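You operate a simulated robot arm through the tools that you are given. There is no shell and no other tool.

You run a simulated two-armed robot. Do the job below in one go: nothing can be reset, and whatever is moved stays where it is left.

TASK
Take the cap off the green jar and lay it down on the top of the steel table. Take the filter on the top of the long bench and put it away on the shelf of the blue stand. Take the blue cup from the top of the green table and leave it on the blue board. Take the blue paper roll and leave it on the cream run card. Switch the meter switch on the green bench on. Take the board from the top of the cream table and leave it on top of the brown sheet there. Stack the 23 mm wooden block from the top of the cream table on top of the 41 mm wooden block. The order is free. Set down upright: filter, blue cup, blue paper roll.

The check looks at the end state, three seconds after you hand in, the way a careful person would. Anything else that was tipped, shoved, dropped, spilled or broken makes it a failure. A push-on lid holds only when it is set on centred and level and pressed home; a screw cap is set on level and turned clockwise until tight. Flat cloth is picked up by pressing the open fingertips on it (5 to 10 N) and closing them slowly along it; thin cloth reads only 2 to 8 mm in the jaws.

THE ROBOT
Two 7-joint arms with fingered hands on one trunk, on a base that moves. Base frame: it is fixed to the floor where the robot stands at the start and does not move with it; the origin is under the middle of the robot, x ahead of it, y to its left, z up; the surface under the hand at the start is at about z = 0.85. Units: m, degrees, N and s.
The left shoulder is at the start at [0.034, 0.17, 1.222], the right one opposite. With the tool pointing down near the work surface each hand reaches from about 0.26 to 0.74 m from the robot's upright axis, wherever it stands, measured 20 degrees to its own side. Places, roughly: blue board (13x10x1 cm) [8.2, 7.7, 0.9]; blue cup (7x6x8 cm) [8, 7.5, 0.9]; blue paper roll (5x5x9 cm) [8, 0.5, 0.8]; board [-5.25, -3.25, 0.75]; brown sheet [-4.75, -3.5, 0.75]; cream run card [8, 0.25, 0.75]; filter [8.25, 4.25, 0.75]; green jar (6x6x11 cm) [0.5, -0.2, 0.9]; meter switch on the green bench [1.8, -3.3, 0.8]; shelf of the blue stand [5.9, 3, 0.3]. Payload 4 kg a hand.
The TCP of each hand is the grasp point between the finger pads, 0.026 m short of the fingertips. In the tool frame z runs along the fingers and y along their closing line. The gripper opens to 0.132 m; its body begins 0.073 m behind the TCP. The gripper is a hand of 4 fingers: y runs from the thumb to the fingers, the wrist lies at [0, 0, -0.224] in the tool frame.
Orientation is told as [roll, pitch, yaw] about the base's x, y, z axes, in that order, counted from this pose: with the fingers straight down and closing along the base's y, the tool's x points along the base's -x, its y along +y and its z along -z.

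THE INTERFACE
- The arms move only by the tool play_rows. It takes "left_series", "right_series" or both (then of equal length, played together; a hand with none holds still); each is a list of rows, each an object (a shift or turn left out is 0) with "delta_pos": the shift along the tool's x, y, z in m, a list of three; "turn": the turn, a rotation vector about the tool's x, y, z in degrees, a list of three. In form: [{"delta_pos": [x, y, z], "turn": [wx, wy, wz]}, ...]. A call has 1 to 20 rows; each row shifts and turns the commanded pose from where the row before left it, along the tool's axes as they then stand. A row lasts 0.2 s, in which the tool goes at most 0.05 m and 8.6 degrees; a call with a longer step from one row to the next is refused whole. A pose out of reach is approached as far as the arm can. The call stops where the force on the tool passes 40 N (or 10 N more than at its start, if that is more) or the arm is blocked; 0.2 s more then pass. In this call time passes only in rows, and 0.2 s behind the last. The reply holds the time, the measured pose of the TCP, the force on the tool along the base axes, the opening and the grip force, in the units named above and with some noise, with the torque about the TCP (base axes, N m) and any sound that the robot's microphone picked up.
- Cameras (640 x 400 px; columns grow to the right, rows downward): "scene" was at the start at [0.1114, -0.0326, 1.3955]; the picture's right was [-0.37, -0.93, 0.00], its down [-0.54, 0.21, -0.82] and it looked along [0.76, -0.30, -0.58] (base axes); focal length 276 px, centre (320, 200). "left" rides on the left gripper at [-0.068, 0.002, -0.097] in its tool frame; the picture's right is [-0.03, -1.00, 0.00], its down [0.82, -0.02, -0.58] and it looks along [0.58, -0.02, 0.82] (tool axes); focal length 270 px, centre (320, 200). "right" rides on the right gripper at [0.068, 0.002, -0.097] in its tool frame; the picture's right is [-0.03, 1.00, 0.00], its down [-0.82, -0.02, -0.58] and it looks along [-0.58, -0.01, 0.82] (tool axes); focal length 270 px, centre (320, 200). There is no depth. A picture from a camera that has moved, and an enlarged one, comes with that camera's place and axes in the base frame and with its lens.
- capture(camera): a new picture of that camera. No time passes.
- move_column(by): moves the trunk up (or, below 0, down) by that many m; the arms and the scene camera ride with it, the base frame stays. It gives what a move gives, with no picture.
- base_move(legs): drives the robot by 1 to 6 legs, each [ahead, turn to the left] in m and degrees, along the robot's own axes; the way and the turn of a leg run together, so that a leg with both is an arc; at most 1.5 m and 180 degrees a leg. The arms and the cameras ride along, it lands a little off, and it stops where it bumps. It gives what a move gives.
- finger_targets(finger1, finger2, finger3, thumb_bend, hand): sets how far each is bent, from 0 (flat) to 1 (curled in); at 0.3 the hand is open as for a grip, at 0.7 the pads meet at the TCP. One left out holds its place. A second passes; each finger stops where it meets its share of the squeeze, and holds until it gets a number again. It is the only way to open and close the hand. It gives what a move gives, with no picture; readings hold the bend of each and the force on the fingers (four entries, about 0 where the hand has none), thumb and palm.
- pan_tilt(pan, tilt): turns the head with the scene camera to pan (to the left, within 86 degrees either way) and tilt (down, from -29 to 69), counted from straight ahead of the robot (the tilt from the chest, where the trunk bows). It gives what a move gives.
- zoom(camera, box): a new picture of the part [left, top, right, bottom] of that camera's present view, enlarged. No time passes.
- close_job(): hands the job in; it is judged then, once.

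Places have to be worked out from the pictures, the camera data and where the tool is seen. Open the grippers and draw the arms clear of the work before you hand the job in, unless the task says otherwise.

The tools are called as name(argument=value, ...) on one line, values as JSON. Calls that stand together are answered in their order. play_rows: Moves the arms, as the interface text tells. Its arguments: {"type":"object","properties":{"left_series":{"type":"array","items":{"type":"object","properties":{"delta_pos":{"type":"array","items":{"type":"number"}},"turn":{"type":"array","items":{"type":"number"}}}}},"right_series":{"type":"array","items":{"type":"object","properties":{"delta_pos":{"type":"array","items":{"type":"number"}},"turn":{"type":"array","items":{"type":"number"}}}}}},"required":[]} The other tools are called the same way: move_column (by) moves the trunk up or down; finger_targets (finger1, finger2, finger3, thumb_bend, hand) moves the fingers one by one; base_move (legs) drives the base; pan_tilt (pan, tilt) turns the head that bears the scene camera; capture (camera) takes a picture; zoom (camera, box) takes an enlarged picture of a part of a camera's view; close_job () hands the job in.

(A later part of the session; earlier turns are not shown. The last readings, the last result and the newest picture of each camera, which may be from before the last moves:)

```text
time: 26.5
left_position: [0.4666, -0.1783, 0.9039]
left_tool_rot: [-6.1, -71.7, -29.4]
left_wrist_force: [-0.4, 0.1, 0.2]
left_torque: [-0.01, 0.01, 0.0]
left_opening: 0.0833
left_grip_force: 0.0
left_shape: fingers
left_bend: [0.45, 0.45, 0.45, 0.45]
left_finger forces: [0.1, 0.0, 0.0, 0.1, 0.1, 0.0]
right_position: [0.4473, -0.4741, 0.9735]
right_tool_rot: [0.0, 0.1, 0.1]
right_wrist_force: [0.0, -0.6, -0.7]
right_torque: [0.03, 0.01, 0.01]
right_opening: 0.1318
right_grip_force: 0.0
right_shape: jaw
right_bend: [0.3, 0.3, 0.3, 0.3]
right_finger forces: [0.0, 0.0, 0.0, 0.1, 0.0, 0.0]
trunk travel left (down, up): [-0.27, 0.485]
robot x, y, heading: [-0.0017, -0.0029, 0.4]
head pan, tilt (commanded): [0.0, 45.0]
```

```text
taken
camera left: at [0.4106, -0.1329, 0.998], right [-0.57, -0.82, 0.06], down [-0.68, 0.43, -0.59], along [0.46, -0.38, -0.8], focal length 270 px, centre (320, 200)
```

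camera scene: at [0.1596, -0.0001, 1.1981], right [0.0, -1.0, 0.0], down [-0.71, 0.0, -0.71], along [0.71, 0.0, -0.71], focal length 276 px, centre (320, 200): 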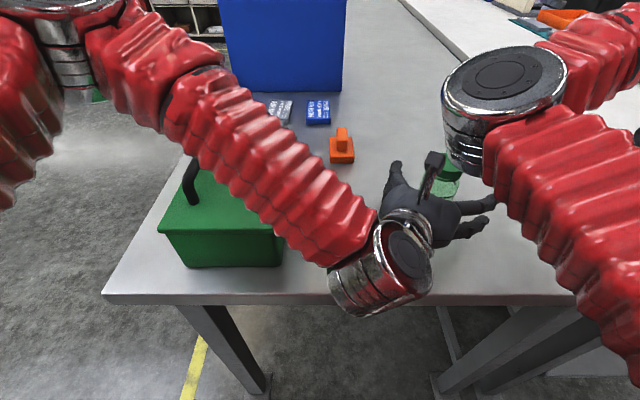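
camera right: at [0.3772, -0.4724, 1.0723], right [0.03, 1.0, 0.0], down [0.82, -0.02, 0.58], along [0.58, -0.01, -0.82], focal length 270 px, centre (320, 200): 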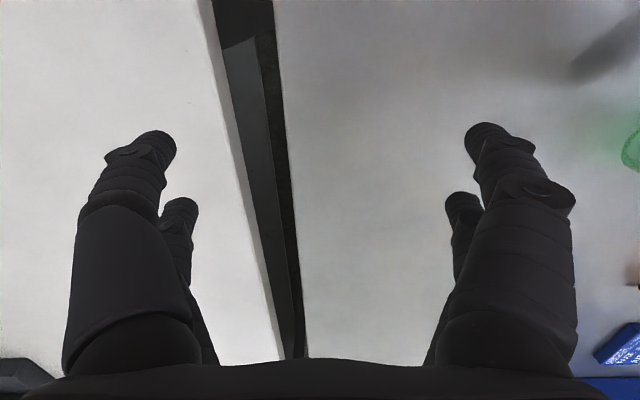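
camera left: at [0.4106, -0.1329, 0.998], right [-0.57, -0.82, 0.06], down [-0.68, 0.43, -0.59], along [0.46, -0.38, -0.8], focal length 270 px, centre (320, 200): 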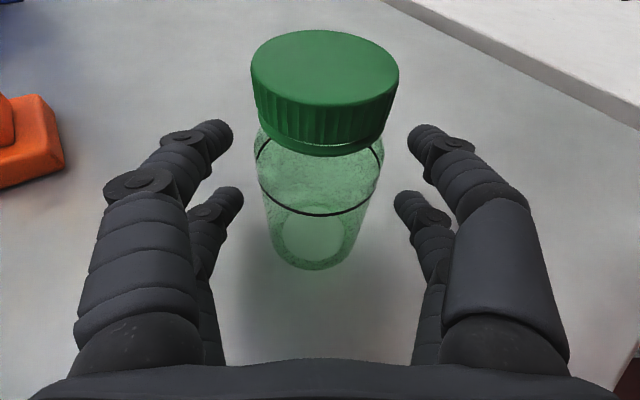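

Fingers are symmetric around the jar at 0.083 opening. I close onto the body.

finger_targets(hand="left", finger1=0.6, finger2=0.6, finger3=0.6, thumb_bend=0.6)

capture(camera="left")

```text
time: 27.5
left_position: [0.4659, -0.178, 0.9023]
left_tool_rot: [-6.0, -71.7, -29.5]
left_wrist_force: [-0.2, -1.5, 1.0]
left_torque: [0.03, 0.01, -0.03]
left_opening: 0.0442
left_grip_force: 6.5
left_shape: fingers
left_bend: [0.57, 0.55, 0.56, 0.58]
left_finger forces: [2.5, 4.2, 3.1, 0.0, 4.0, 0.0]
right_position: [0.4472, -0.4748, 0.9745]
right_tool_rot: [0.1, 0.0, 0.0]
right_wrist_force: [-0.9, 0.2, 0.5]
right_torque: [0.02, -0.01, -0.03]
right_opening: 0.1318
right_grip_force: 0.1
right_shape: jaw
right_bend: [0.3, 0.3, 0.3, 0.3]
right_finger forces: [0.0, 0.0, 0.0, 0.0, 0.0, 0.0]
trunk travel left (down, up): [-0.27, 0.485]
robot x, y, heading: [0.0024, 0.0015, 0.1]
head pan, tilt (commanded): [0.0, 45.0]
```

```text
taken
camera left: at [0.4104, -0.133, 0.9981], right [-0.57, -0.82, 0.06], down [-0.68, 0.43, -0.59], along [0.46, -0.38, -0.8], focal length 270 px, centre (320, 200)
```

left: 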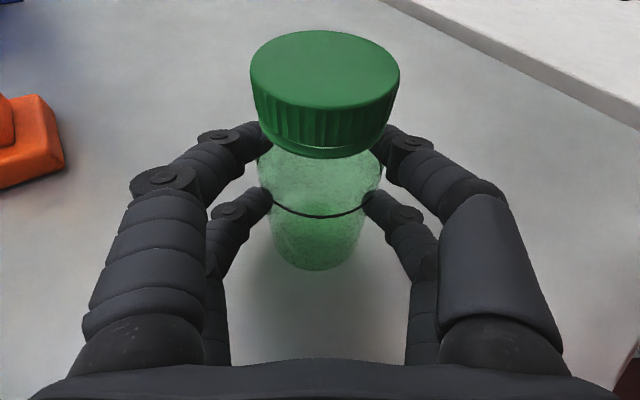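

All fingers and thumb touch with about 6 N and the jar has not moved. I tighten a bit more.

finger_targets(hand="left", finger1=0.7, finger2=0.7, finger3=0.7, thumb_bend=0.7)

capture(camera="left")

```text
time: 28.5
left_position: [0.4668, -0.1791, 0.9021]
left_tool_rot: [-6.3, -71.7, -29.5]
left_wrist_force: [-1.0, -1.0, 3.3]
left_torque: [0.05, 0.01, 0.01]
left_opening: 0.0415
left_grip_force: 17.6
left_shape: fingers
left_bend: [0.56, 0.53, 0.61, 0.65]
left_finger forces: [7.8, 8.9, 6.7, 0.0, 11.5, 0.0]
right_position: [0.4483, -0.4749, 0.9748]
right_tool_rot: [-0.1, 0.2, 0.0]
right_wrist_force: [-0.9, -0.7, 0.9]
right_torque: [-0.03, 0.01, 0.03]
right_opening: 0.1318
right_grip_force: 0.0
right_shape: jaw
right_bend: [0.3, 0.3, 0.3, 0.3]
right_finger forces: [0.1, 0.0, 0.0, 0.0, 0.0, 0.0]
trunk travel left (down, up): [-0.27, 0.485]
robot x, y, heading: [-0.0018, 0.002, -0.1]
head pan, tilt (commanded): [0.0, 45.0]
```

```text
taken
camera left: at [0.4103, -0.133, 0.9983], right [-0.57, -0.82, 0.06], down [-0.68, 0.43, -0.59], along [0.46, -0.38, -0.8], focal length 270 px, centre (320, 200)
```

left: 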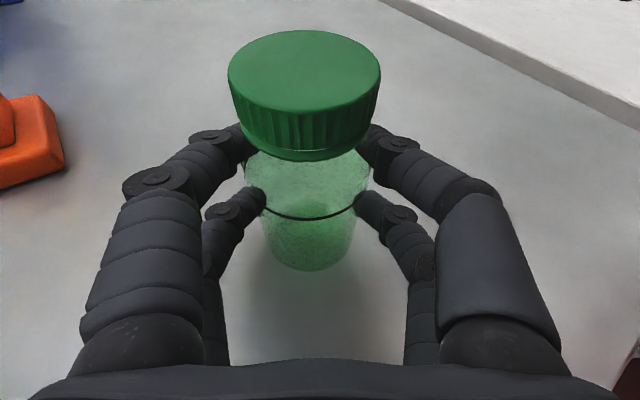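

The stronger squeeze pushed the jar's top about 6 mm toward the finger side. I relax the thumb slightly to bring it back upright.

finger_targets(hand="left", finger1=0.62, finger2=0.62, finger3=0.62, thumb_bend=0.58)

capture(camera="left")

```text
time: 29.5
left_position: [0.4667, -0.1776, 0.9032]
left_tool_rot: [-6.1, -71.7, -29.5]
left_wrist_force: [0.5, 0.2, 0.0]
left_torque: [0.03, -0.01, 0.01]
left_opening: 0.0437
left_grip_force: 7.2
left_shape: fingers
left_bend: [0.58, 0.56, 0.56, 0.56]
left_finger forces: [3.1, 4.9, 5.6, 0.1, 1.9, 0.0]
right_position: [0.4479, -0.4745, 0.9753]
right_tool_rot: [0.1, 0.1, 0.0]
right_wrist_force: [-0.2, -0.3, 0.4]
right_torque: [0.01, -0.04, -0.01]
right_opening: 0.1319
right_grip_force: 0.1
right_shape: jaw
right_bend: [0.3, 0.3, 0.3, 0.3]
right_finger forces: [0.0, 0.0, 0.0, 0.0, 0.0, 0.0]
trunk travel left (down, up): [-0.27, 0.485]
robot x, y, heading: [-0.0013, -0.0004, 0.0]
head pan, tilt (commanded): [0.0, 45.0]
```

```text
taken
camera left: at [0.4105, -0.1329, 0.998], right [-0.57, -0.82, 0.06], down [-0.68, 0.43, -0.59], along [0.46, -0.38, -0.8], focal length 270 px, centre (320, 200)
```

left: 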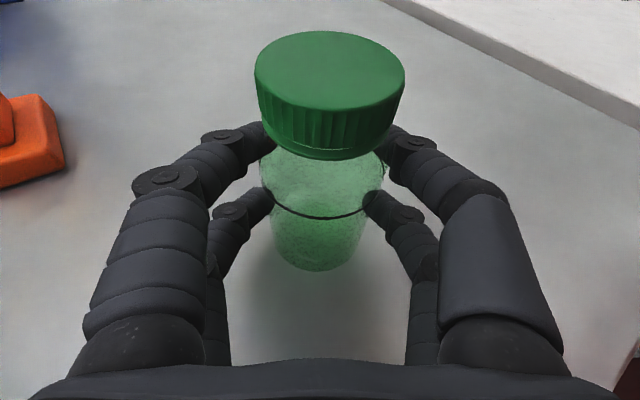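

The jar is upright and held by the left hand. Now the right hand: I raise it and yaw it to -70° so that an unscrewing stroke can run counter-clockwise toward 0°.

play_rows(right_series=[{"delta_pos": [0, 0, -0.04]}, {"delta_pos": [0, 0, -0.04]}, {"delta_pos": [0, 0, -0.045]}, {"turn": [0, 0, 7.8]}, {"turn": [0, 0, 7.8]}, {"turn": [0, 0, 7.8]}, {"turn": [0, 0, 7.8]}, {"turn": [0, 0, 7.8]}, {"turn": [0, 0, 7.8]}, {"turn": [0, 0, 7.8]}, {"turn": [0, 0, 7.8]}, {"turn": [0, 0, 7.6]}])

capture(camera="right")

capture(camera="scene")

```text
time: 32.1
left_position: [0.4657, -0.1778, 0.9029]
left_tool_rot: [-6.1, -71.6, -29.5]
left_wrist_force: [0.0, 0.3, -0.4]
left_torque: [-0.02, 0.02, 0.0]
left_opening: 0.0433
left_grip_force: 7.6
left_shape: fingers
left_bend: [0.58, 0.56, 0.56, 0.56]
left_finger forces: [2.8, 4.8, 5.8, 0.1, 2.0, 0.1]
right_position: [0.4478, -0.4749, 1.1001]
right_tool_rot: [-0.1, 0.0, -70.1]
right_wrist_force: [-0.1, 0.7, 0.2]
right_torque: [0.01, 0.0, -0.01]
right_opening: 0.1319
right_grip_force: 0.1
right_shape: jaw
right_bend: [0.3, 0.3, 0.3, 0.3]
right_finger forces: [0.1, 0.0, 0.0, 0.0, 0.1, 0.1]
trunk travel left (down, up): [-0.27, 0.485]
robot x, y, heading: [-0.0032, 0.0, -0.2]
head pan, tilt (commanded): [0.0, 45.0]
```

```text
taken
camera right: at [0.425, -0.4094, 1.1962], right [0.95, 0.32, 0.0], down [0.26, -0.77, 0.58], along [0.18, -0.55, -0.82], focal length 270 px, centre (320, 200)
```

right: 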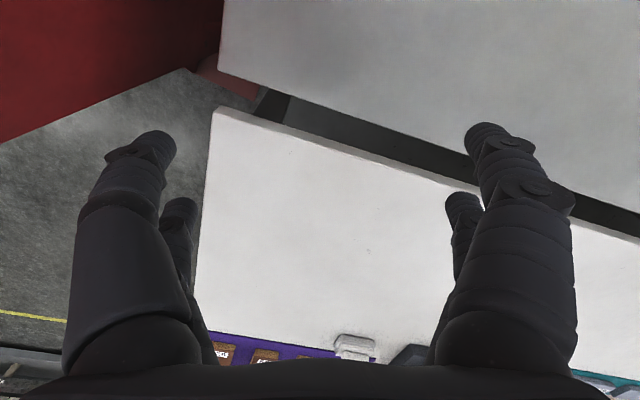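

```text
taken
camera scene: at [0.1604, -0.0002, 1.1979], right [0.0, -1.0, 0.0], down [-0.71, 0.0, -0.71], along [0.71, 0.0, -0.71], focal length 276 px, centre (320, 200)
```

scene: 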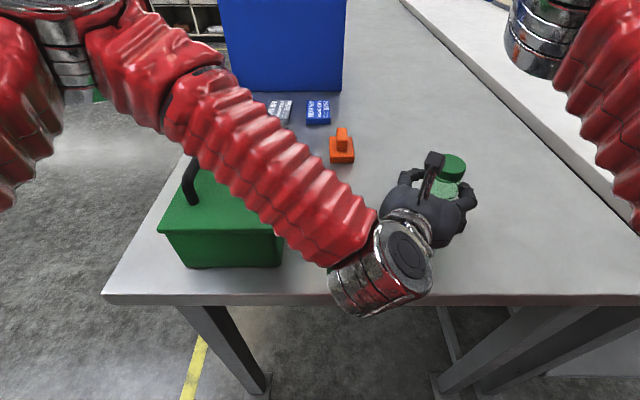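

Yaw works and the jar is held steadily. I move the right hand over the cap at z≈1.10.

play_rows(right_series=[{"delta_pos": [0.0379, 0.0176, 0]}, {"delta_pos": [0.0379, 0.0176, 0]}, {"delta_pos": [0.0379, 0.0176, 0]}, {"delta_pos": [0.0379, 0.0176, 0]}, {"delta_pos": [0.0379, 0.0176, 0]}, {"delta_pos": [0.0379, 0.0176, 0]}, {"delta_pos": [0.0379, 0.0176, 0]}])

capture(camera="right")

capture(camera="scene")

capture(camera="left")

```text
time: 33.7
left_position: [0.4657, -0.1774, 0.9022]
left_tool_rot: [-6.0, -71.7, -29.6]
left_wrist_force: [-0.1, 0.2, 0.3]
left_torque: [0.02, 0.02, -0.01]
left_opening: 0.0437
left_grip_force: 7.9
left_shape: fingers
left_bend: [0.58, 0.56, 0.56, 0.56]
left_finger forces: [2.9, 5.0, 5.7, 0.1, 2.0, 0.0]
right_position: [0.4492, -0.4198, 1.0961]
right_tool_rot: [0.0, 0.5, -71.2]
right_wrist_force: [0.2, -0.3, 0.0]
right_torque: [-0.02, 0.02, 0.01]
right_opening: 0.1321
right_grip_force: 0.1
right_shape: jaw
right_bend: [0.3, 0.3, 0.3, 0.3]
right_finger forces: [0.0, 0.0, 0.1, 0.1, 0.0, 0.1]
right hand out of reach, approached as far as the arm can: row 2, 3, 4, 5, 6, 7
trunk travel left (down, up): [-0.27, 0.485]
robot x, y, heading: [-0.0004, 0.0016, -0.1]
head pan, tilt (commanded): [0.0, 45.0]
```

```text
taken
camera right: at [0.4281, -0.3557, 1.1946], right [0.95, 0.3, 0.0], down [0.24, -0.78, 0.57], along [0.17, -0.54, -0.82], focal length 270 px, centre (320, 200)
```

right: 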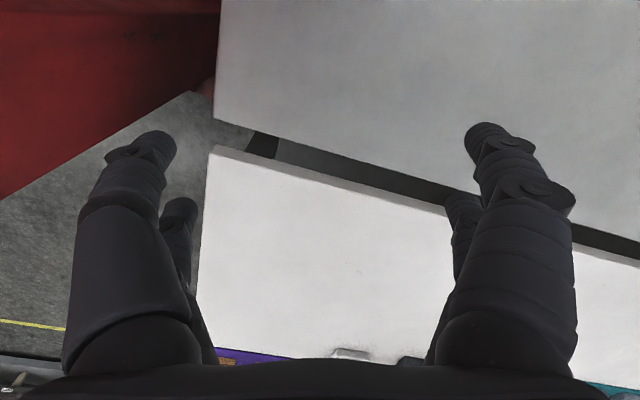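

```text
taken
camera scene: at [0.1604, -0.0002, 1.1979], right [0.0, -1.0, 0.0], down [-0.71, 0.0, -0.71], along [0.71, 0.0, -0.71], focal length 276 px, centre (320, 200)
```

scene: 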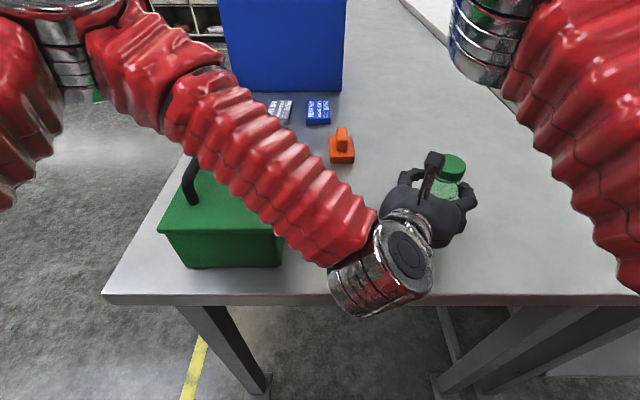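

```text
taken
camera left: at [0.4105, -0.1329, 0.998], right [-0.57, -0.82, 0.06], down [-0.68, 0.43, -0.59], along [0.46, -0.38, -0.8], focal length 270 px, centre (320, 200)
```

left: 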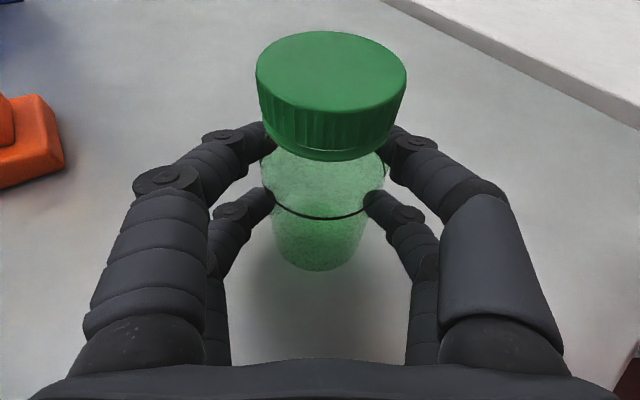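

At yaw -70° the right arm cannot come in that far. I bring it back out, return to yaw 0 and then explore the positive yaw side, still high and clear of the left hand.

play_rows(right_series=[{"delta_pos": [-0.0379, -0.0176, 0]}, {"delta_pos": [-0.0379, -0.0176, 0]}, {"delta_pos": [-0.0379, -0.0176, 0]}, {"delta_pos": [-0.0379, -0.0176, 0]}, {"delta_pos": [-0.0379, -0.0176, 0]}, {"delta_pos": [-0.0379, -0.0176, 0]}, {"turn": [0, 0, -8.5]}, {"turn": [0, 0, -8.5]}, {"turn": [0, 0, -8.5]}, {"turn": [0, 0, -8.5]}, {"turn": [0, 0, -8.5]}, {"turn": [0, 0, -8.5]}, {"turn": [0, 0, -8.5]}, {"turn": [0, 0, -8.5]}])

```text
time: 36.7
left_position: [0.4658, -0.1769, 0.9045]
left_tool_rot: [-6.1, -71.8, -29.4]
left_wrist_force: [0.7, -0.3, 0.3]
left_torque: [0.03, -0.01, -0.02]
left_opening: 0.0434
left_grip_force: 7.6
left_shape: fingers
left_bend: [0.58, 0.56, 0.56, 0.56]
left_finger forces: [3.0, 5.0, 5.5, 0.0, 2.1, 0.0]
right_position: [0.4307, -0.6623, 1.0981]
right_tool_rot: [0.1, 0.1, -1.8]
right_wrist_force: [0.0, -0.6, -0.4]
right_torque: [0.02, -0.01, -0.01]
right_opening: 0.1321
right_grip_force: 0.1
right_shape: jaw
right_bend: [0.3, 0.3, 0.3, 0.3]
right_finger forces: [0.1, 0.0, 0.1, 0.0, 0.0, 0.1]
trunk travel left (down, up): [-0.27, 0.485]
robot x, y, heading: [0.0016, -0.0012, -0.3]
head pan, tilt (commanded): [0.0, 45.0]
```

The commanded pose re-syncs to what was reached. Now at yaw ≈ 0 I move the right hand in over the cap at z≈1.10.

play_rows(right_series=[{"delta_pos": [-0.0042, 0.0479, 0]}, {"delta_pos": [-0.0042, 0.0479, 0]}, {"delta_pos": [-0.0042, 0.0479, 0]}, {"delta_pos": [-0.0042, 0.0479, 0]}, {"delta_pos": [-0.0042, 0.0479, 0]}, {"delta_pos": [-0.0042, 0.0479, 0]}, {"delta_pos": [-0.0042, 0.0479, 0]}, {"delta_pos": [-0.0042, 0.0479, 0]}, {"delta_pos": [-0.0042, 0.0479, 0]}, {"delta_pos": [-0.0042, 0.0479, 0]}])

capture(camera="right")

capture(camera="scene")

```text
time: 38.9
left_position: [0.4665, -0.178, 0.903]
left_tool_rot: [-6.1, -71.7, -29.6]
left_wrist_force: [-0.1, -0.1, 0.0]
left_torque: [0.01, 0.02, 0.02]
left_opening: 0.0436
left_grip_force: 7.7
left_shape: fingers
left_bend: [0.58, 0.56, 0.56, 0.56]
left_finger forces: [2.8, 4.8, 5.8, 0.0, 2.1, 0.0]
right_position: [0.4538, -0.4195, 1.0944]
right_tool_rot: [0.6, 0.2, -3.5]
right_wrist_force: [0.4, -0.2, 0.0]
right_torque: [0.0, 0.02, 0.02]
right_opening: 0.1317
right_grip_force: 0.0
right_shape: jaw
right_bend: [0.3, 0.3, 0.3, 0.3]
right_finger forces: [0.0, 0.0, 0.1, 0.0, 0.1, 0.1]
right hand out of reach, approached as far as the arm can: row 6, 7, 8, 9, 10
trunk travel left (down, up): [-0.27, 0.485]
robot x, y, heading: [0.0022, 0.0023, 0.1]
head pan, tilt (commanded): [0.0, 45.0]
```

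```text
taken
camera right: at [0.3841, -0.4138, 1.1924], right [0.09, 1.0, 0.01], down [0.81, -0.08, 0.57], along [0.57, -0.04, -0.82], focal length 270 px, centre (320, 200)
```

right: 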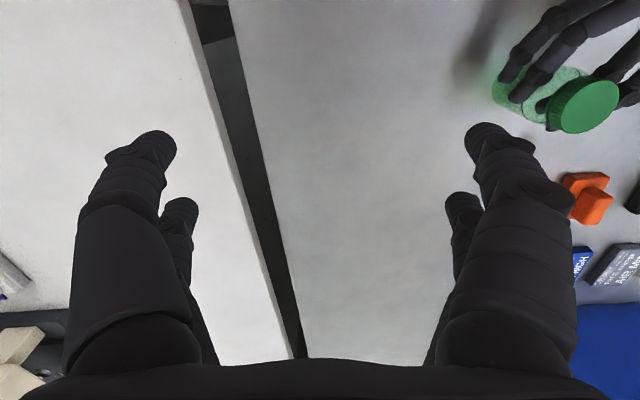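

```text
taken
camera scene: at [0.1604, -0.0002, 1.1979], right [0.0, -1.0, 0.0], down [-0.71, 0.0, -0.71], along [0.71, 0.0, -0.71], focal length 276 px, centre (320, 200)
```

scene: 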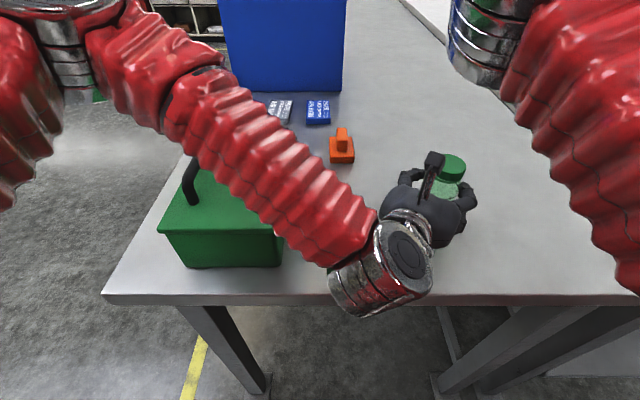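

The limit was height (shoulder is now low). I lower the right hand to z≈1.005 (fingertips 2 cm above the cap) and move in over the cap.

play_rows(right_series=[{"delta_pos": [0, 0, 0.045]}, {"delta_pos": [0, 0, 0.045]}, {"delta_pos": [-0.004, 0.0394, 0]}, {"delta_pos": [-0.004, 0.0394, 0]}, {"delta_pos": [-0.004, 0.0394, 0]}, {"delta_pos": [-0.004, 0.0394, 0]}])

capture(camera="right")

capture(camera="scene")

```text
time: 40.3
left_position: [0.4657, -0.177, 0.9047]
left_tool_rot: [-6.1, -71.7, -29.6]
left_wrist_force: [-0.5, 0.1, -0.5]
left_torque: [-0.01, -0.01, -0.04]
left_opening: 0.0434
left_grip_force: 7.4
left_shape: fingers
left_bend: [0.58, 0.56, 0.56, 0.56]
left_finger forces: [2.7, 5.1, 5.6, 0.1, 2.1, 0.1]
right_position: [0.4979, -0.4064, 1.016]
right_tool_rot: [0.0, 0.0, -2.2]
right_wrist_force: [-0.6, -0.4, 0.4]
right_torque: [0.01, -0.02, 0.05]
right_opening: 0.1319
right_grip_force: 0.1
right_shape: jaw
right_bend: [0.3, 0.3, 0.3, 0.3]
right_finger forces: [0.0, 0.0, 0.0, 0.0, 0.0, 0.0]
right hand out of reach, approached as far as the arm can: row 1, 3, 4, 5, 6
trunk travel left (down, up): [-0.27, 0.485]
robot x, y, heading: [0.0002, -0.004, -0.1]
head pan, tilt (commanded): [0.0, 45.0]
```

```text
taken
camera right: at [0.4279, -0.4022, 1.1134], right [0.06, 1.0, 0.0], down [0.82, -0.05, 0.58], along [0.58, -0.04, -0.82], focal length 270 px, centre (320, 200)
```

right: 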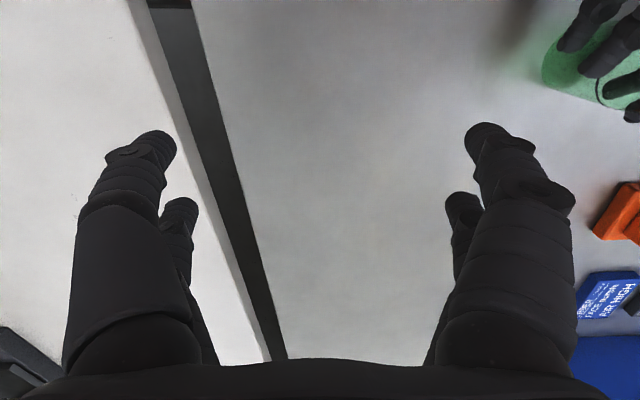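

```text
taken
camera scene: at [0.1604, -0.0002, 1.1979], right [0.0, -1.0, 0.0], down [-0.71, 0.0, -0.71], along [0.71, 0.0, -0.71], focal length 276 px, centre (320, 200)
```

scene: 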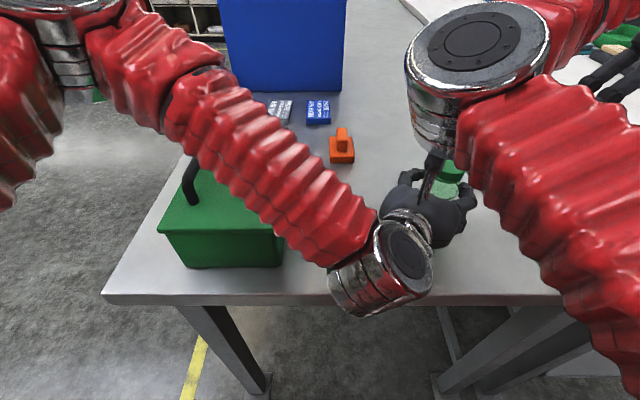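

The right elbow ends up above the jar in this low posture, so this won't do. I back the right hand out to its start area, then I'll release the jar and try again with the trunk higher, where the right hand should reach the cap from above.

play_rows(right_series=[{"delta_pos": [0.0, -0.04, -0.02]}, {"delta_pos": [0.0, -0.04, -0.02]}, {"delta_pos": [0.01, -0.04, -0.02]}, {"delta_pos": [0.01, -0.04, -0.02]}])

finger_targets(hand="left", finger1=0.3, finger2=0.3, finger3=0.3, thumb_bend=0.3)

move_column(by=0.06)

capture(camera="left")

capture(camera="scene")

```text
time: 41.3
left_position: [0.4649, -0.1779, 0.9029]
left_tool_rot: [-5.9, -71.7, -29.5]
left_wrist_force: [-0.6, 0.0, -0.1]
left_torque: [0.02, -0.01, 0.02]
left_opening: 0.0437
left_grip_force: 7.3
left_shape: fingers
left_bend: [0.58, 0.56, 0.56, 0.56]
left_finger forces: [2.6, 4.9, 5.9, 0.0, 2.1, 0.0]
right_position: [0.4717, -0.5639, 1.0961]
right_tool_rot: [0.0, 0.0, -2.0]
right_wrist_force: [1.3, -0.2, 0.3]
right_torque: [0.01, 0.0, 0.0]
right_opening: 0.1315
right_grip_force: 0.1
right_shape: jaw
right_bend: [0.3, 0.3, 0.3, 0.3]
right_finger forces: [0.0, 0.1, 0.0, 0.0, 0.0, 0.1]
trunk travel left (down, up): [-0.27, 0.485]
robot x, y, heading: [-0.0001, -0.0015, 0.2]
head pan, tilt (commanded): [0.0, 45.0]
```

```text
time: 42.3
left_position: [0.4658, -0.1775, 0.9042]
left_tool_rot: [-6.1, -71.6, -29.5]
left_wrist_force: [-0.5, 0.9, 0.3]
left_torque: [-0.02, 0.02, 0.02]
left_opening: 0.1323
left_grip_force: 0.0
left_shape: fingers
left_bend: [0.3, 0.3, 0.3, 0.3]
left_finger forces: [0.0, 0.0, 0.0, 0.0, 0.1, 0.1]
right_position: [0.4729, -0.5632, 1.0952]
right_tool_rot: [0.0, 0.0, -2.0]
right_wrist_force: [0.2, -0.3, -0.7]
right_torque: [0.0, 0.0, 0.0]
right_opening: 0.1321
right_grip_force: 0.1
right_shape: jaw
right_bend: [0.3, 0.3, 0.3, 0.3]
right_finger forces: [0.0, 0.0, 0.0, 0.0, 0.0, 0.0]
trunk travel left (down, up): [-0.27, 0.485]
robot x, y, heading: [0.0001, -0.0003, 0.1]
head pan, tilt (commanded): [0.0, 45.0]
```

```text
time: 43.3
left_position: [0.4663, -0.1783, 0.9622]
left_tool_rot: [-6.2, -71.5, -29.4]
left_wrist_force: [0.0, -0.4, 0.0]
left_torque: [0.01, -0.01, 0.0]
left_opening: 0.1324
left_grip_force: 0.2
left_shape: fingers
left_bend: [0.3, 0.3, 0.3, 0.3]
left_finger forces: [0.0, 0.0, 0.1, 0.0, 0.0, 0.0]
right_position: [0.473, -0.5625, 1.154]
right_tool_rot: [0.0, 0.2, -2.0]
right_wrist_force: [0.2, -0.8, 0.2]
right_torque: [-0.03, -0.03, 0.0]
right_opening: 0.1321
right_grip_force: 0.0
right_shape: jaw
right_bend: [0.3, 0.3, 0.3, 0.3]
right_finger forces: [0.0, 0.0, 0.0, 0.0, 0.0, 0.0]
trunk travel left (down, up): [-0.33, 0.425]
robot x, y, heading: [0.0013, -0.0044, -0.2]
head pan, tilt (commanded): [0.0, 45.0]
```

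```text
taken
camera left: at [0.4113, -0.133, 1.0575], right [-0.57, -0.82, 0.06], down [-0.68, 0.43, -0.59], along [0.46, -0.38, -0.8], focal length 270 px, centre (320, 200)
```

left: 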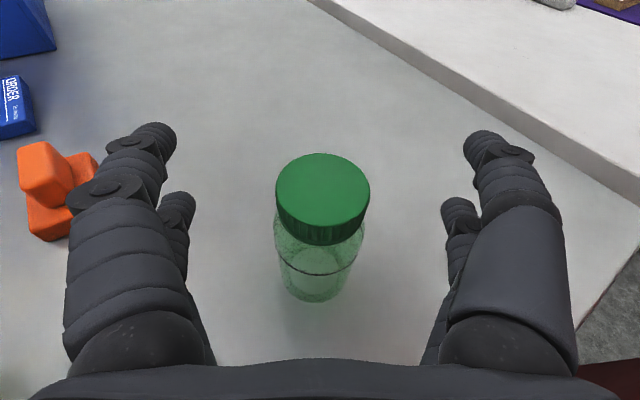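

```text
taken
camera scene: at [0.1402, -0.0004, 1.2592], right [0.0, -1.0, 0.0], down [-0.71, 0.0, -0.71], along [0.71, 0.0, -0.71], focal length 276 px, centre (320, 200)
```

scene: 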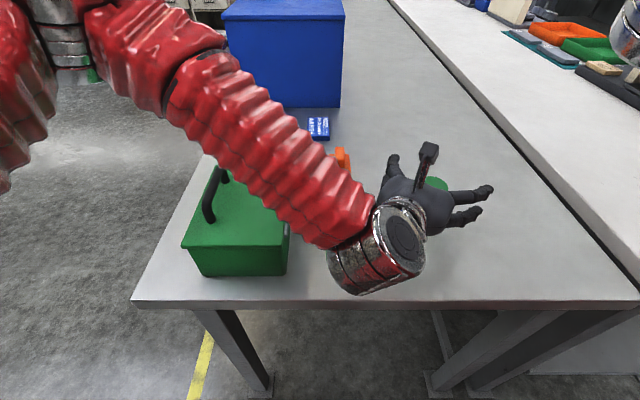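

The jar stands upright and undisturbed. I test whether the left arm itself can reach lower relative to the trunk (down 5.5 cm).

play_rows(left_series=[{"delta_pos": [0.0261, 0.001, 0.0085]}, {"delta_pos": [0.0261, 0.001, 0.0085]}])

move_column(by=0.06)

play_rows(left_series=[{"delta_pos": [0.0285, 0.001, 0.0093]}, {"delta_pos": [0.0285, 0.001, 0.0093]}])

capture(camera="scene")

capture(camera="left")

```text
time: 44.1
left_position: [0.4933, -0.1577, 0.9478]
left_tool_rot: [-14.6, -73.0, -17.5]
left_wrist_force: [-0.5, 0.6, 0.4]
left_torque: [-0.02, 0.03, -0.01]
left_opening: 0.1331
left_grip_force: 0.0
left_shape: fingers
left_bend: [0.3, 0.3, 0.3, 0.3]
left_finger forces: [0.0, 0.0, 0.0, 0.0, 0.0, 0.1]
left hand out of reach, approached as far as the arm can: row 2
right_position: [0.4727, -0.5643, 1.1575]
right_tool_rot: [0.0, -0.1, -2.0]
right_wrist_force: [-0.1, -0.2, -0.8]
right_torque: [0.0, -0.03, 0.0]
right_opening: 0.1319
right_grip_force: 0.0
right_shape: jaw
right_bend: [0.3, 0.3, 0.3, 0.3]
right_finger forces: [0.0, 0.0, 0.0, 0.0, 0.1, 0.1]
trunk travel left (down, up): [-0.33, 0.425]
robot x, y, heading: [-0.0012, -0.0016, -0.1]
head pan, tilt (commanded): [0.0, 45.0]
stopped in row 2 (left hand): the arm was blocked; the commanded pose is now the measured one
```

```text
time: 45.1
left_position: [0.5053, -0.1469, 1.0342]
left_tool_rot: [-21.3, -74.5, -8.7]
left_wrist_force: [-0.9, -0.3, 0.7]
left_torque: [-0.02, -0.04, -0.01]
left_opening: 0.1332
left_grip_force: 0.0
left_shape: fingers
left_bend: [0.3, 0.3, 0.3, 0.3]
left_finger forces: [0.1, 0.1, 0.1, 0.0, 0.1, 0.1]
right_position: [0.4718, -0.564, 1.2165]
right_tool_rot: [-0.1, 0.0, -1.9]
right_wrist_force: [-0.5, 0.3, -0.3]
right_torque: [0.0, -0.01, 0.01]
right_opening: 0.1319
right_grip_force: 0.1
right_shape: jaw
right_bend: [0.3, 0.3, 0.3, 0.3]
right_finger forces: [0.0, 0.0, 0.0, 0.0, 0.1, 0.0]
trunk travel left (down, up): [-0.39, 0.365]
robot x, y, heading: [-0.0033, -0.0011, -0.1]
head pan, tilt (commanded): [0.0, 45.0]
```

```text
time: 45.9
left_position: [0.5064, -0.146, 1.0381]
left_tool_rot: [-22.3, -74.8, -7.7]
left_wrist_force: [-0.7, 0.0, 0.2]
left_torque: [-0.01, -0.02, -0.04]
left_opening: 0.1331
left_grip_force: 0.0
left_shape: fingers
left_bend: [0.3, 0.3, 0.3, 0.3]
left_finger forces: [0.1, 0.1, 0.1, 0.1, 0.0, 0.0]
left hand out of reach, approached as far as the arm can: row 1, 2
right_position: [0.4727, -0.5629, 1.2166]
right_tool_rot: [0.0, 0.2, -1.9]
right_wrist_force: [0.0, 0.7, 0.8]
right_torque: [0.01, -0.02, 0.0]
right_opening: 0.1321
right_grip_force: 0.1
right_shape: jaw
right_bend: [0.3, 0.3, 0.3, 0.3]
right_finger forces: [0.0, 0.0, 0.0, 0.0, 0.1, 0.0]
trunk travel left (down, up): [-0.39, 0.365]
robot x, y, heading: [-0.0007, 0.0021, -0.1]
head pan, tilt (commanded): [0.0, 45.0]
stopped in row 2 (left hand): the arm was blocked; the commanded pose is now the measured one
```

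```text
taken
camera scene: at [0.1229, 0.0, 1.3203], right [0.0, -1.0, 0.0], down [-0.71, 0.0, -0.71], along [0.71, 0.0, -0.71], focal length 276 px, centre (320, 200)
```

scene: 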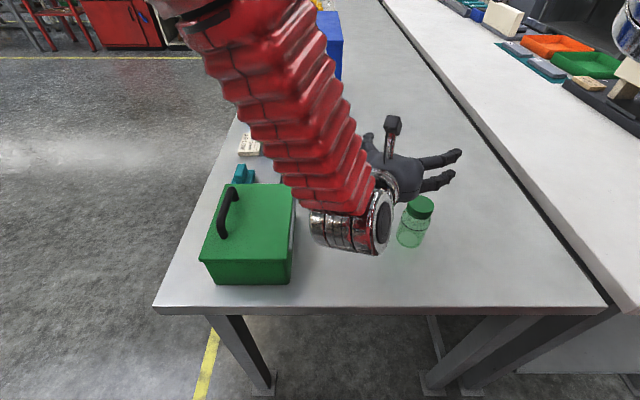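

```text
taken
camera left: at [0.4443, -0.0988, 1.1273], right [-0.48, -0.87, 0.12], down [-0.7, 0.3, -0.65], along [0.52, -0.4, -0.75], focal length 270 px, centre (320, 200)
```

left: 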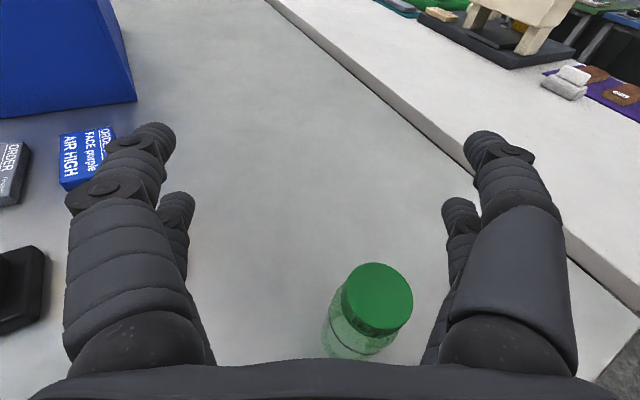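

That wrist posture is at its limit, and the jar is untouched. I give up the side hold: I raise the trunk, turn the left hand back to pointing down, and will unscrew from above with downward pressure to keep the jar from turning.

move_column(by=0.14)

play_rows(left_series=[{"turn": [-0.49, 8.43, 0.49]}, {"turn": [-0.49, 8.43, 0.49]}, {"turn": [-0.49, 8.43, 0.49]}, {"turn": [-0.49, 8.43, 0.49]}, {"turn": [-0.49, 8.43, 0.49]}, {"turn": [-0.49, 8.43, 0.49]}, {"turn": [-0.49, 8.43, 0.49]}, {"turn": [-0.49, 8.43, 0.49]}, {"turn": [-0.49, 8.43, 0.49]}])

capture(camera="scene")

capture(camera="left")

```text
time: 47.6
left_position: [0.511, -0.1378, 1.2117]
left_tool_rot: [-29.2, -77.3, 0.5]
left_wrist_force: [0.8, -0.4, 0.5]
left_torque: [-0.04, -0.01, -0.02]
left_opening: 0.1332
left_grip_force: 0.0
left_shape: fingers
left_bend: [0.3, 0.3, 0.3, 0.3]
left_finger forces: [0.0, 0.1, 0.0, 0.0, 0.0, 0.1]
right_position: [0.4726, -0.5651, 1.3565]
right_tool_rot: [-0.1, 0.2, -1.8]
right_wrist_force: [0.3, 0.5, -0.8]
right_torque: [-0.02, 0.04, -0.01]
right_opening: 0.1317
right_grip_force: 0.0
right_shape: jaw
right_bend: [0.3, 0.3, 0.3, 0.3]
right_finger forces: [0.1, 0.0, 0.0, 0.0, 0.1, 0.0]
trunk travel left (down, up): [-0.53, 0.225]
robot x, y, heading: [0.0016, -0.0019, -0.0]
head pan, tilt (commanded): [0.0, 45.0]
```

```text
time: 49.6
left_position: [0.5005, -0.1485, 1.1937]
left_tool_rot: [1.4, -1.6, -30.2]
left_wrist_force: [0.7, -0.2, 0.5]
left_torque: [0.0, 0.01, -0.01]
left_opening: 0.1329
left_grip_force: 0.1
left_shape: fingers
left_bend: [0.3, 0.3, 0.3, 0.3]
left_finger forces: [0.0, 0.0, 0.0, 0.0, 0.0, 0.1]
right_position: [0.4738, -0.5651, 1.3559]
right_tool_rot: [0.0, 0.1, -2.0]
right_wrist_force: [0.7, 0.4, -0.1]
right_torque: [0.04, 0.03, 0.02]
right_opening: 0.1319
right_grip_force: 0.0
right_shape: jaw
right_bend: [0.3, 0.3, 0.3, 0.3]
right_finger forces: [0.1, 0.0, 0.0, 0.0, 0.0, 0.0]
trunk travel left (down, up): [-0.53, 0.225]
robot x, y, heading: [-0.0045, 0.0005, -0.2]
head pan, tilt (commanded): [0.0, 45.0]
```

```text
taken
camera scene: at [0.1011, -0.0014, 1.4612], right [0.0, -1.0, 0.0], down [-0.71, 0.0, -0.71], along [0.71, 0.0, -0.71], focal length 276 px, centre (320, 200)
```

scene: 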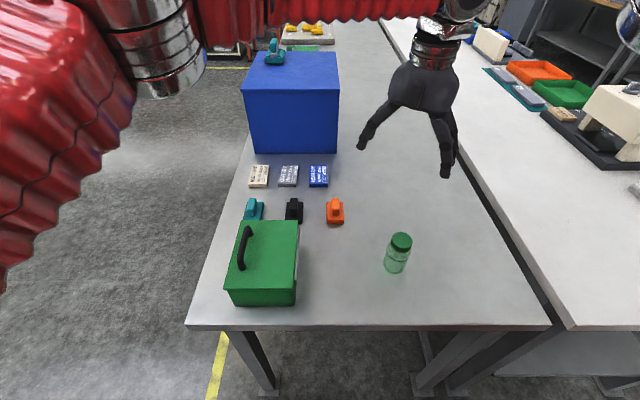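

```text
taken
camera left: at [0.5556, -0.1827, 1.2925], right [-0.48, -0.88, -0.02], down [-0.74, 0.39, 0.56], along [-0.48, 0.28, -0.83], focal length 270 px, centre (320, 200)
```

left: 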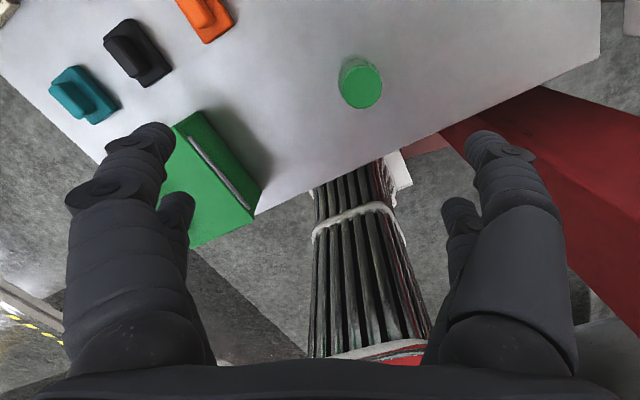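

The left hand points down again with the elbow out. I level it and move it above the cap at z≈1.05.

play_rows(left_series=[{"turn": [1.4, 1.6, 0]}, {"delta_pos": [0.00075, -0.011, 0.036]}, {"delta_pos": [0.00075, -0.011, 0.036]}, {"delta_pos": [0.00075, -0.011, 0.036]}, {"delta_pos": [0.00075, -0.011, 0.036]}, {"turn": [0, 0, 8]}, {"turn": [0, 0, 8]}, {"turn": [0, 0, 8]}, {"turn": [0, 0, 8]}, {"turn": [0, 0, 8]}])

capture(camera="left")

capture(camera="scene")

```text
time: 51.8
left_position: [0.4744, -0.1857, 1.0504]
left_tool_rot: [0.0, -0.2, -70.3]
left_wrist_force: [-0.1, 0.5, 0.2]
left_torque: [-0.03, -0.02, 0.0]
left_opening: 0.1326
left_grip_force: 0.1
left_shape: fingers
left_bend: [0.3, 0.3, 0.3, 0.3]
left_finger forces: [0.0, 0.0, 0.0, 0.2, 0.0, 0.1]
right_position: [0.4722, -0.5643, 1.3566]
right_tool_rot: [0.1, 0.0, -2.0]
right_wrist_force: [0.1, 0.3, 0.4]
right_torque: [0.02, -0.01, 0.03]
right_opening: 0.1323
right_grip_force: 0.1
right_shape: jaw
right_bend: [0.3, 0.3, 0.3, 0.3]
right_finger forces: [0.1, 0.0, 0.0, 0.0, 0.0, 0.0]
trunk travel left (down, up): [-0.53, 0.225]
robot x, y, heading: [0.003, 0.0021, 0.0]
head pan, tilt (commanded): [0.0, 45.0]
```

```text
taken
camera left: at [0.4984, -0.249, 1.1475], right [-0.93, -0.36, 0.0], down [-0.3, 0.76, 0.58], along [-0.21, 0.54, -0.82], focal length 270 px, centre (320, 200)
```

left: 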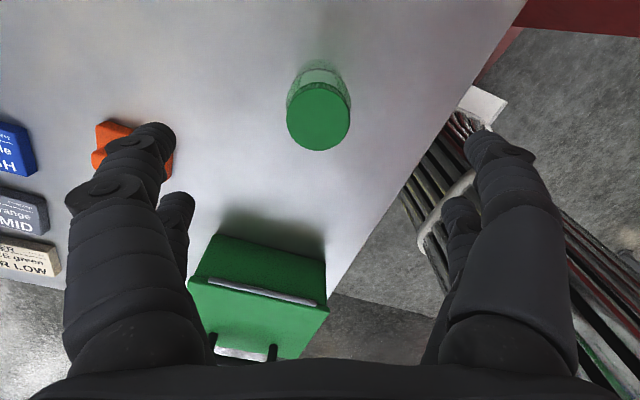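

```text
taken
camera scene: at [0.1006, -0.0003, 1.4613], right [0.0, -1.0, 0.0], down [-0.71, 0.0, -0.71], along [0.71, 0.0, -0.71], focal length 276 px, centre (320, 200)
```

scene: 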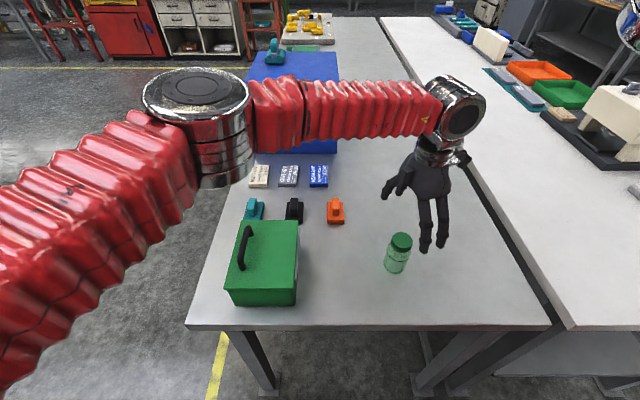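

The hand reaches yaw -70° above the cap. I measure the cap centre precisely from both cameras with zooms.

zoom(camera="scene", box=[360, 215, 440, 265])

zoom(camera="left", box=[240, 60, 400, 160])

```text
8.00 times, centred on (400, 240) of scene
camera zoom: at [0.1006, -0.0003, 1.4613], right [0.0, -1.0, 0.0], down [-0.71, 0.0, -0.71], along [0.71, 0.0, -0.71], focal length 2207 px, centre (-320, -120)
```

zoom: 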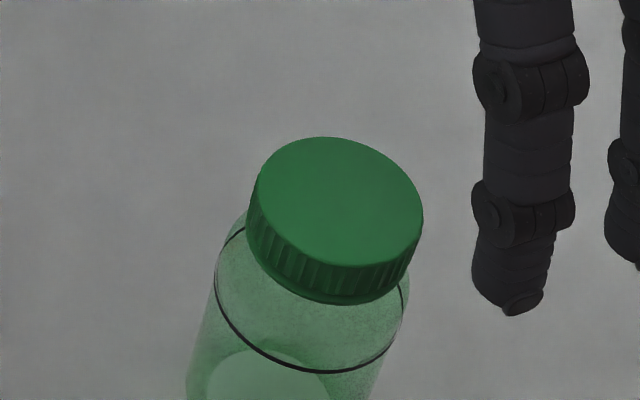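

```text
4.00 times, centred on (320, 110) of left
camera zoom: at [0.4984, -0.249, 1.1475], right [-0.93, -0.36, 0.0], down [-0.3, 0.76, 0.58], along [-0.21, 0.54, -0.82], focal length 1081 px, centre (320, 560)
```

zoom: 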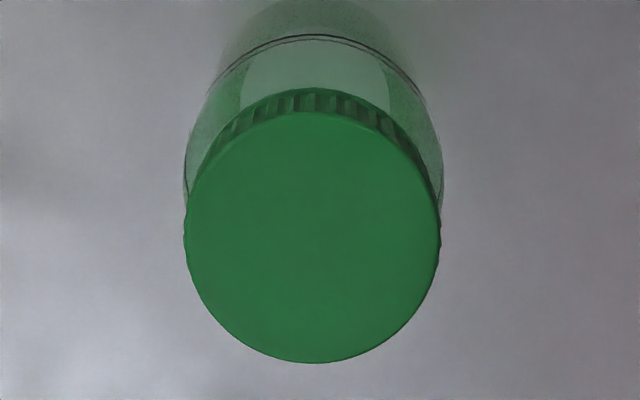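

Cap centre ≈ (0.476, -0.187), top z≈0.956, diameter ≈ 48 mm. I see how far the yaw goes negative (to -110°) for a longer stroke.

play_rows(left_series=[{"delta_pos": [-0.0018, 0.0011, 0]}, {"turn": [0, 0, 8]}, {"turn": [0, 0, 8]}, {"turn": [0, 0, 8]}, {"turn": [0, 0, 8]}, {"turn": [0, 0, 8]}])

capture(camera="left")

```text
time: 53.2
left_position: [0.4761, -0.1854, 1.0499]
left_tool_rot: [0.2, -0.2, -110.2]
left_wrist_force: [0.2, 0.3, 0.3]
left_torque: [-0.01, 0.01, 0.02]
left_opening: 0.1328
left_grip_force: 0.0
left_shape: fingers
left_bend: [0.3, 0.3, 0.3, 0.3]
left_finger forces: [0.0, 0.0, 0.1, 0.0, 0.0, 0.0]
right_position: [0.4731, -0.5633, 1.3575]
right_tool_rot: [0.0, 0.1, -2.0]
right_wrist_force: [-0.4, -0.5, -0.1]
right_torque: [-0.02, -0.01, 0.0]
right_opening: 0.1319
right_grip_force: 0.1
right_shape: jaw
right_bend: [0.3, 0.3, 0.3, 0.3]
right_finger forces: [0.0, 0.1, 0.0, 0.0, 0.0, 0.1]
trunk travel left (down, up): [-0.53, 0.225]
robot x, y, heading: [0.005, 0.0043, 0.1]
head pan, tilt (commanded): [0.0, 45.0]
```

```text
taken
camera left: at [0.4534, -0.2509, 1.1471], right [-0.95, 0.32, 0.0], down [0.26, 0.77, 0.58], along [0.19, 0.55, -0.82], focal length 270 px, centre (320, 200)
```

left: 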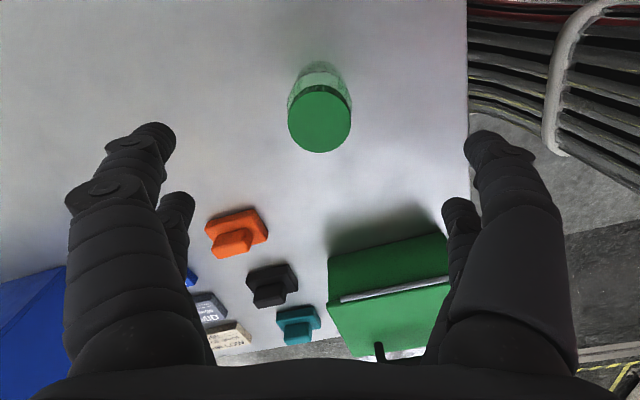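

Yaw -110° is reachable. I descend so the fingertips are at about z=0.937, around the cap, then partly close and check.

play_rows(left_series=[{"delta_pos": [-0.0019, 0.0007, 0.0]}, {"delta_pos": [0, 0, 0.03]}, {"delta_pos": [0, 0, 0.03]}, {"delta_pos": [0, 0, 0.026]}])

finger_targets(hand="left", finger1=0.48, finger2=0.48, finger3=0.48, thumb_bend=0.48)

capture(camera="left")

zoom(camera="scene", box=[340, 170, 500, 270])

```text
time: 54.2
left_position: [0.4777, -0.1891, 0.9631]
left_tool_rot: [0.1, 0.0, -110.1]
left_wrist_force: [0.6, 0.2, -0.4]
left_torque: [0.03, 0.02, 0.0]
left_opening: 0.1329
left_grip_force: 0.0
left_shape: fingers
left_bend: [0.3, 0.3, 0.3, 0.3]
left_finger forces: [0.0, 0.0, 0.0, 0.0, 0.0, 0.0]
right_position: [0.4733, -0.5629, 1.3572]
right_tool_rot: [0.0, 0.1, -2.1]
right_wrist_force: [-0.4, 0.9, -0.4]
right_torque: [0.0, 0.02, 0.04]
right_opening: 0.1321
right_grip_force: 0.0
right_shape: jaw
right_bend: [0.3, 0.3, 0.3, 0.3]
right_finger forces: [0.0, 0.0, 0.0, 0.0, 0.0, 0.0]
trunk travel left (down, up): [-0.53, 0.225]
robot x, y, heading: [0.0041, -0.0004, 0.1]
head pan, tilt (commanded): [0.0, 45.0]
```

```text
time: 55.2
left_position: [0.4763, -0.1883, 0.9642]
left_tool_rot: [0.1, -0.1, -110.3]
left_wrist_force: [-0.5, -1.4, 0.1]
left_torque: [-0.01, 0.04, -0.01]
left_opening: 0.0731
left_grip_force: 0.0
left_shape: fingers
left_bend: [0.48, 0.48, 0.48, 0.48]
left_finger forces: [0.1, 0.0, 0.0, 0.1, 0.0, 0.0]
right_position: [0.4727, -0.5637, 1.3562]
right_tool_rot: [0.0, 0.1, -2.1]
right_wrist_force: [-0.1, -0.6, 0.5]
right_torque: [0.0, -0.01, -0.02]
right_opening: 0.1317
right_grip_force: 0.0
right_shape: jaw
right_bend: [0.3, 0.3, 0.3, 0.3]
right_finger forces: [0.1, 0.1, 0.1, 0.1, 0.0, 0.0]
trunk travel left (down, up): [-0.53, 0.225]
robot x, y, heading: [0.0002, 0.0005, -0.0]
head pan, tilt (commanded): [0.0, 45.0]
```

```text
taken
camera left: at [0.4538, -0.2529, 1.061], right [-0.95, 0.32, 0.0], down [0.26, 0.77, 0.58], along [0.19, 0.55, -0.82], focal length 270 px, centre (320, 200)
```

left: 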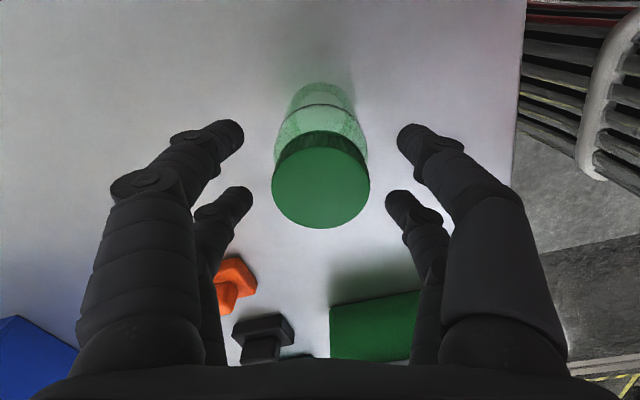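

```text
4.00 times, centred on (420, 220) of scene
camera zoom: at [0.1006, -0.0003, 1.4613], right [0.0, -1.0, 0.0], down [-0.71, 0.0, -0.71], along [0.71, 0.0, -0.71], focal length 1103 px, centre (-80, 120)
```

zoom: 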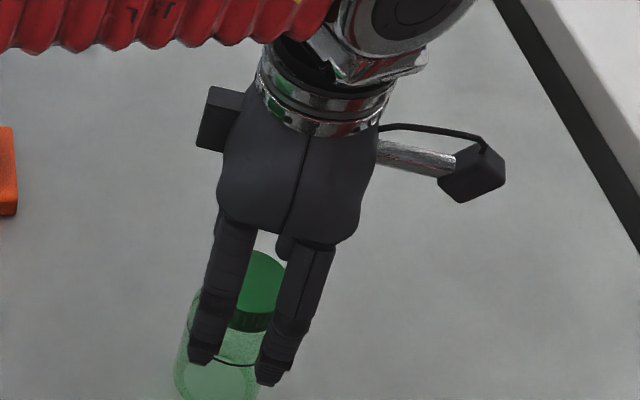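

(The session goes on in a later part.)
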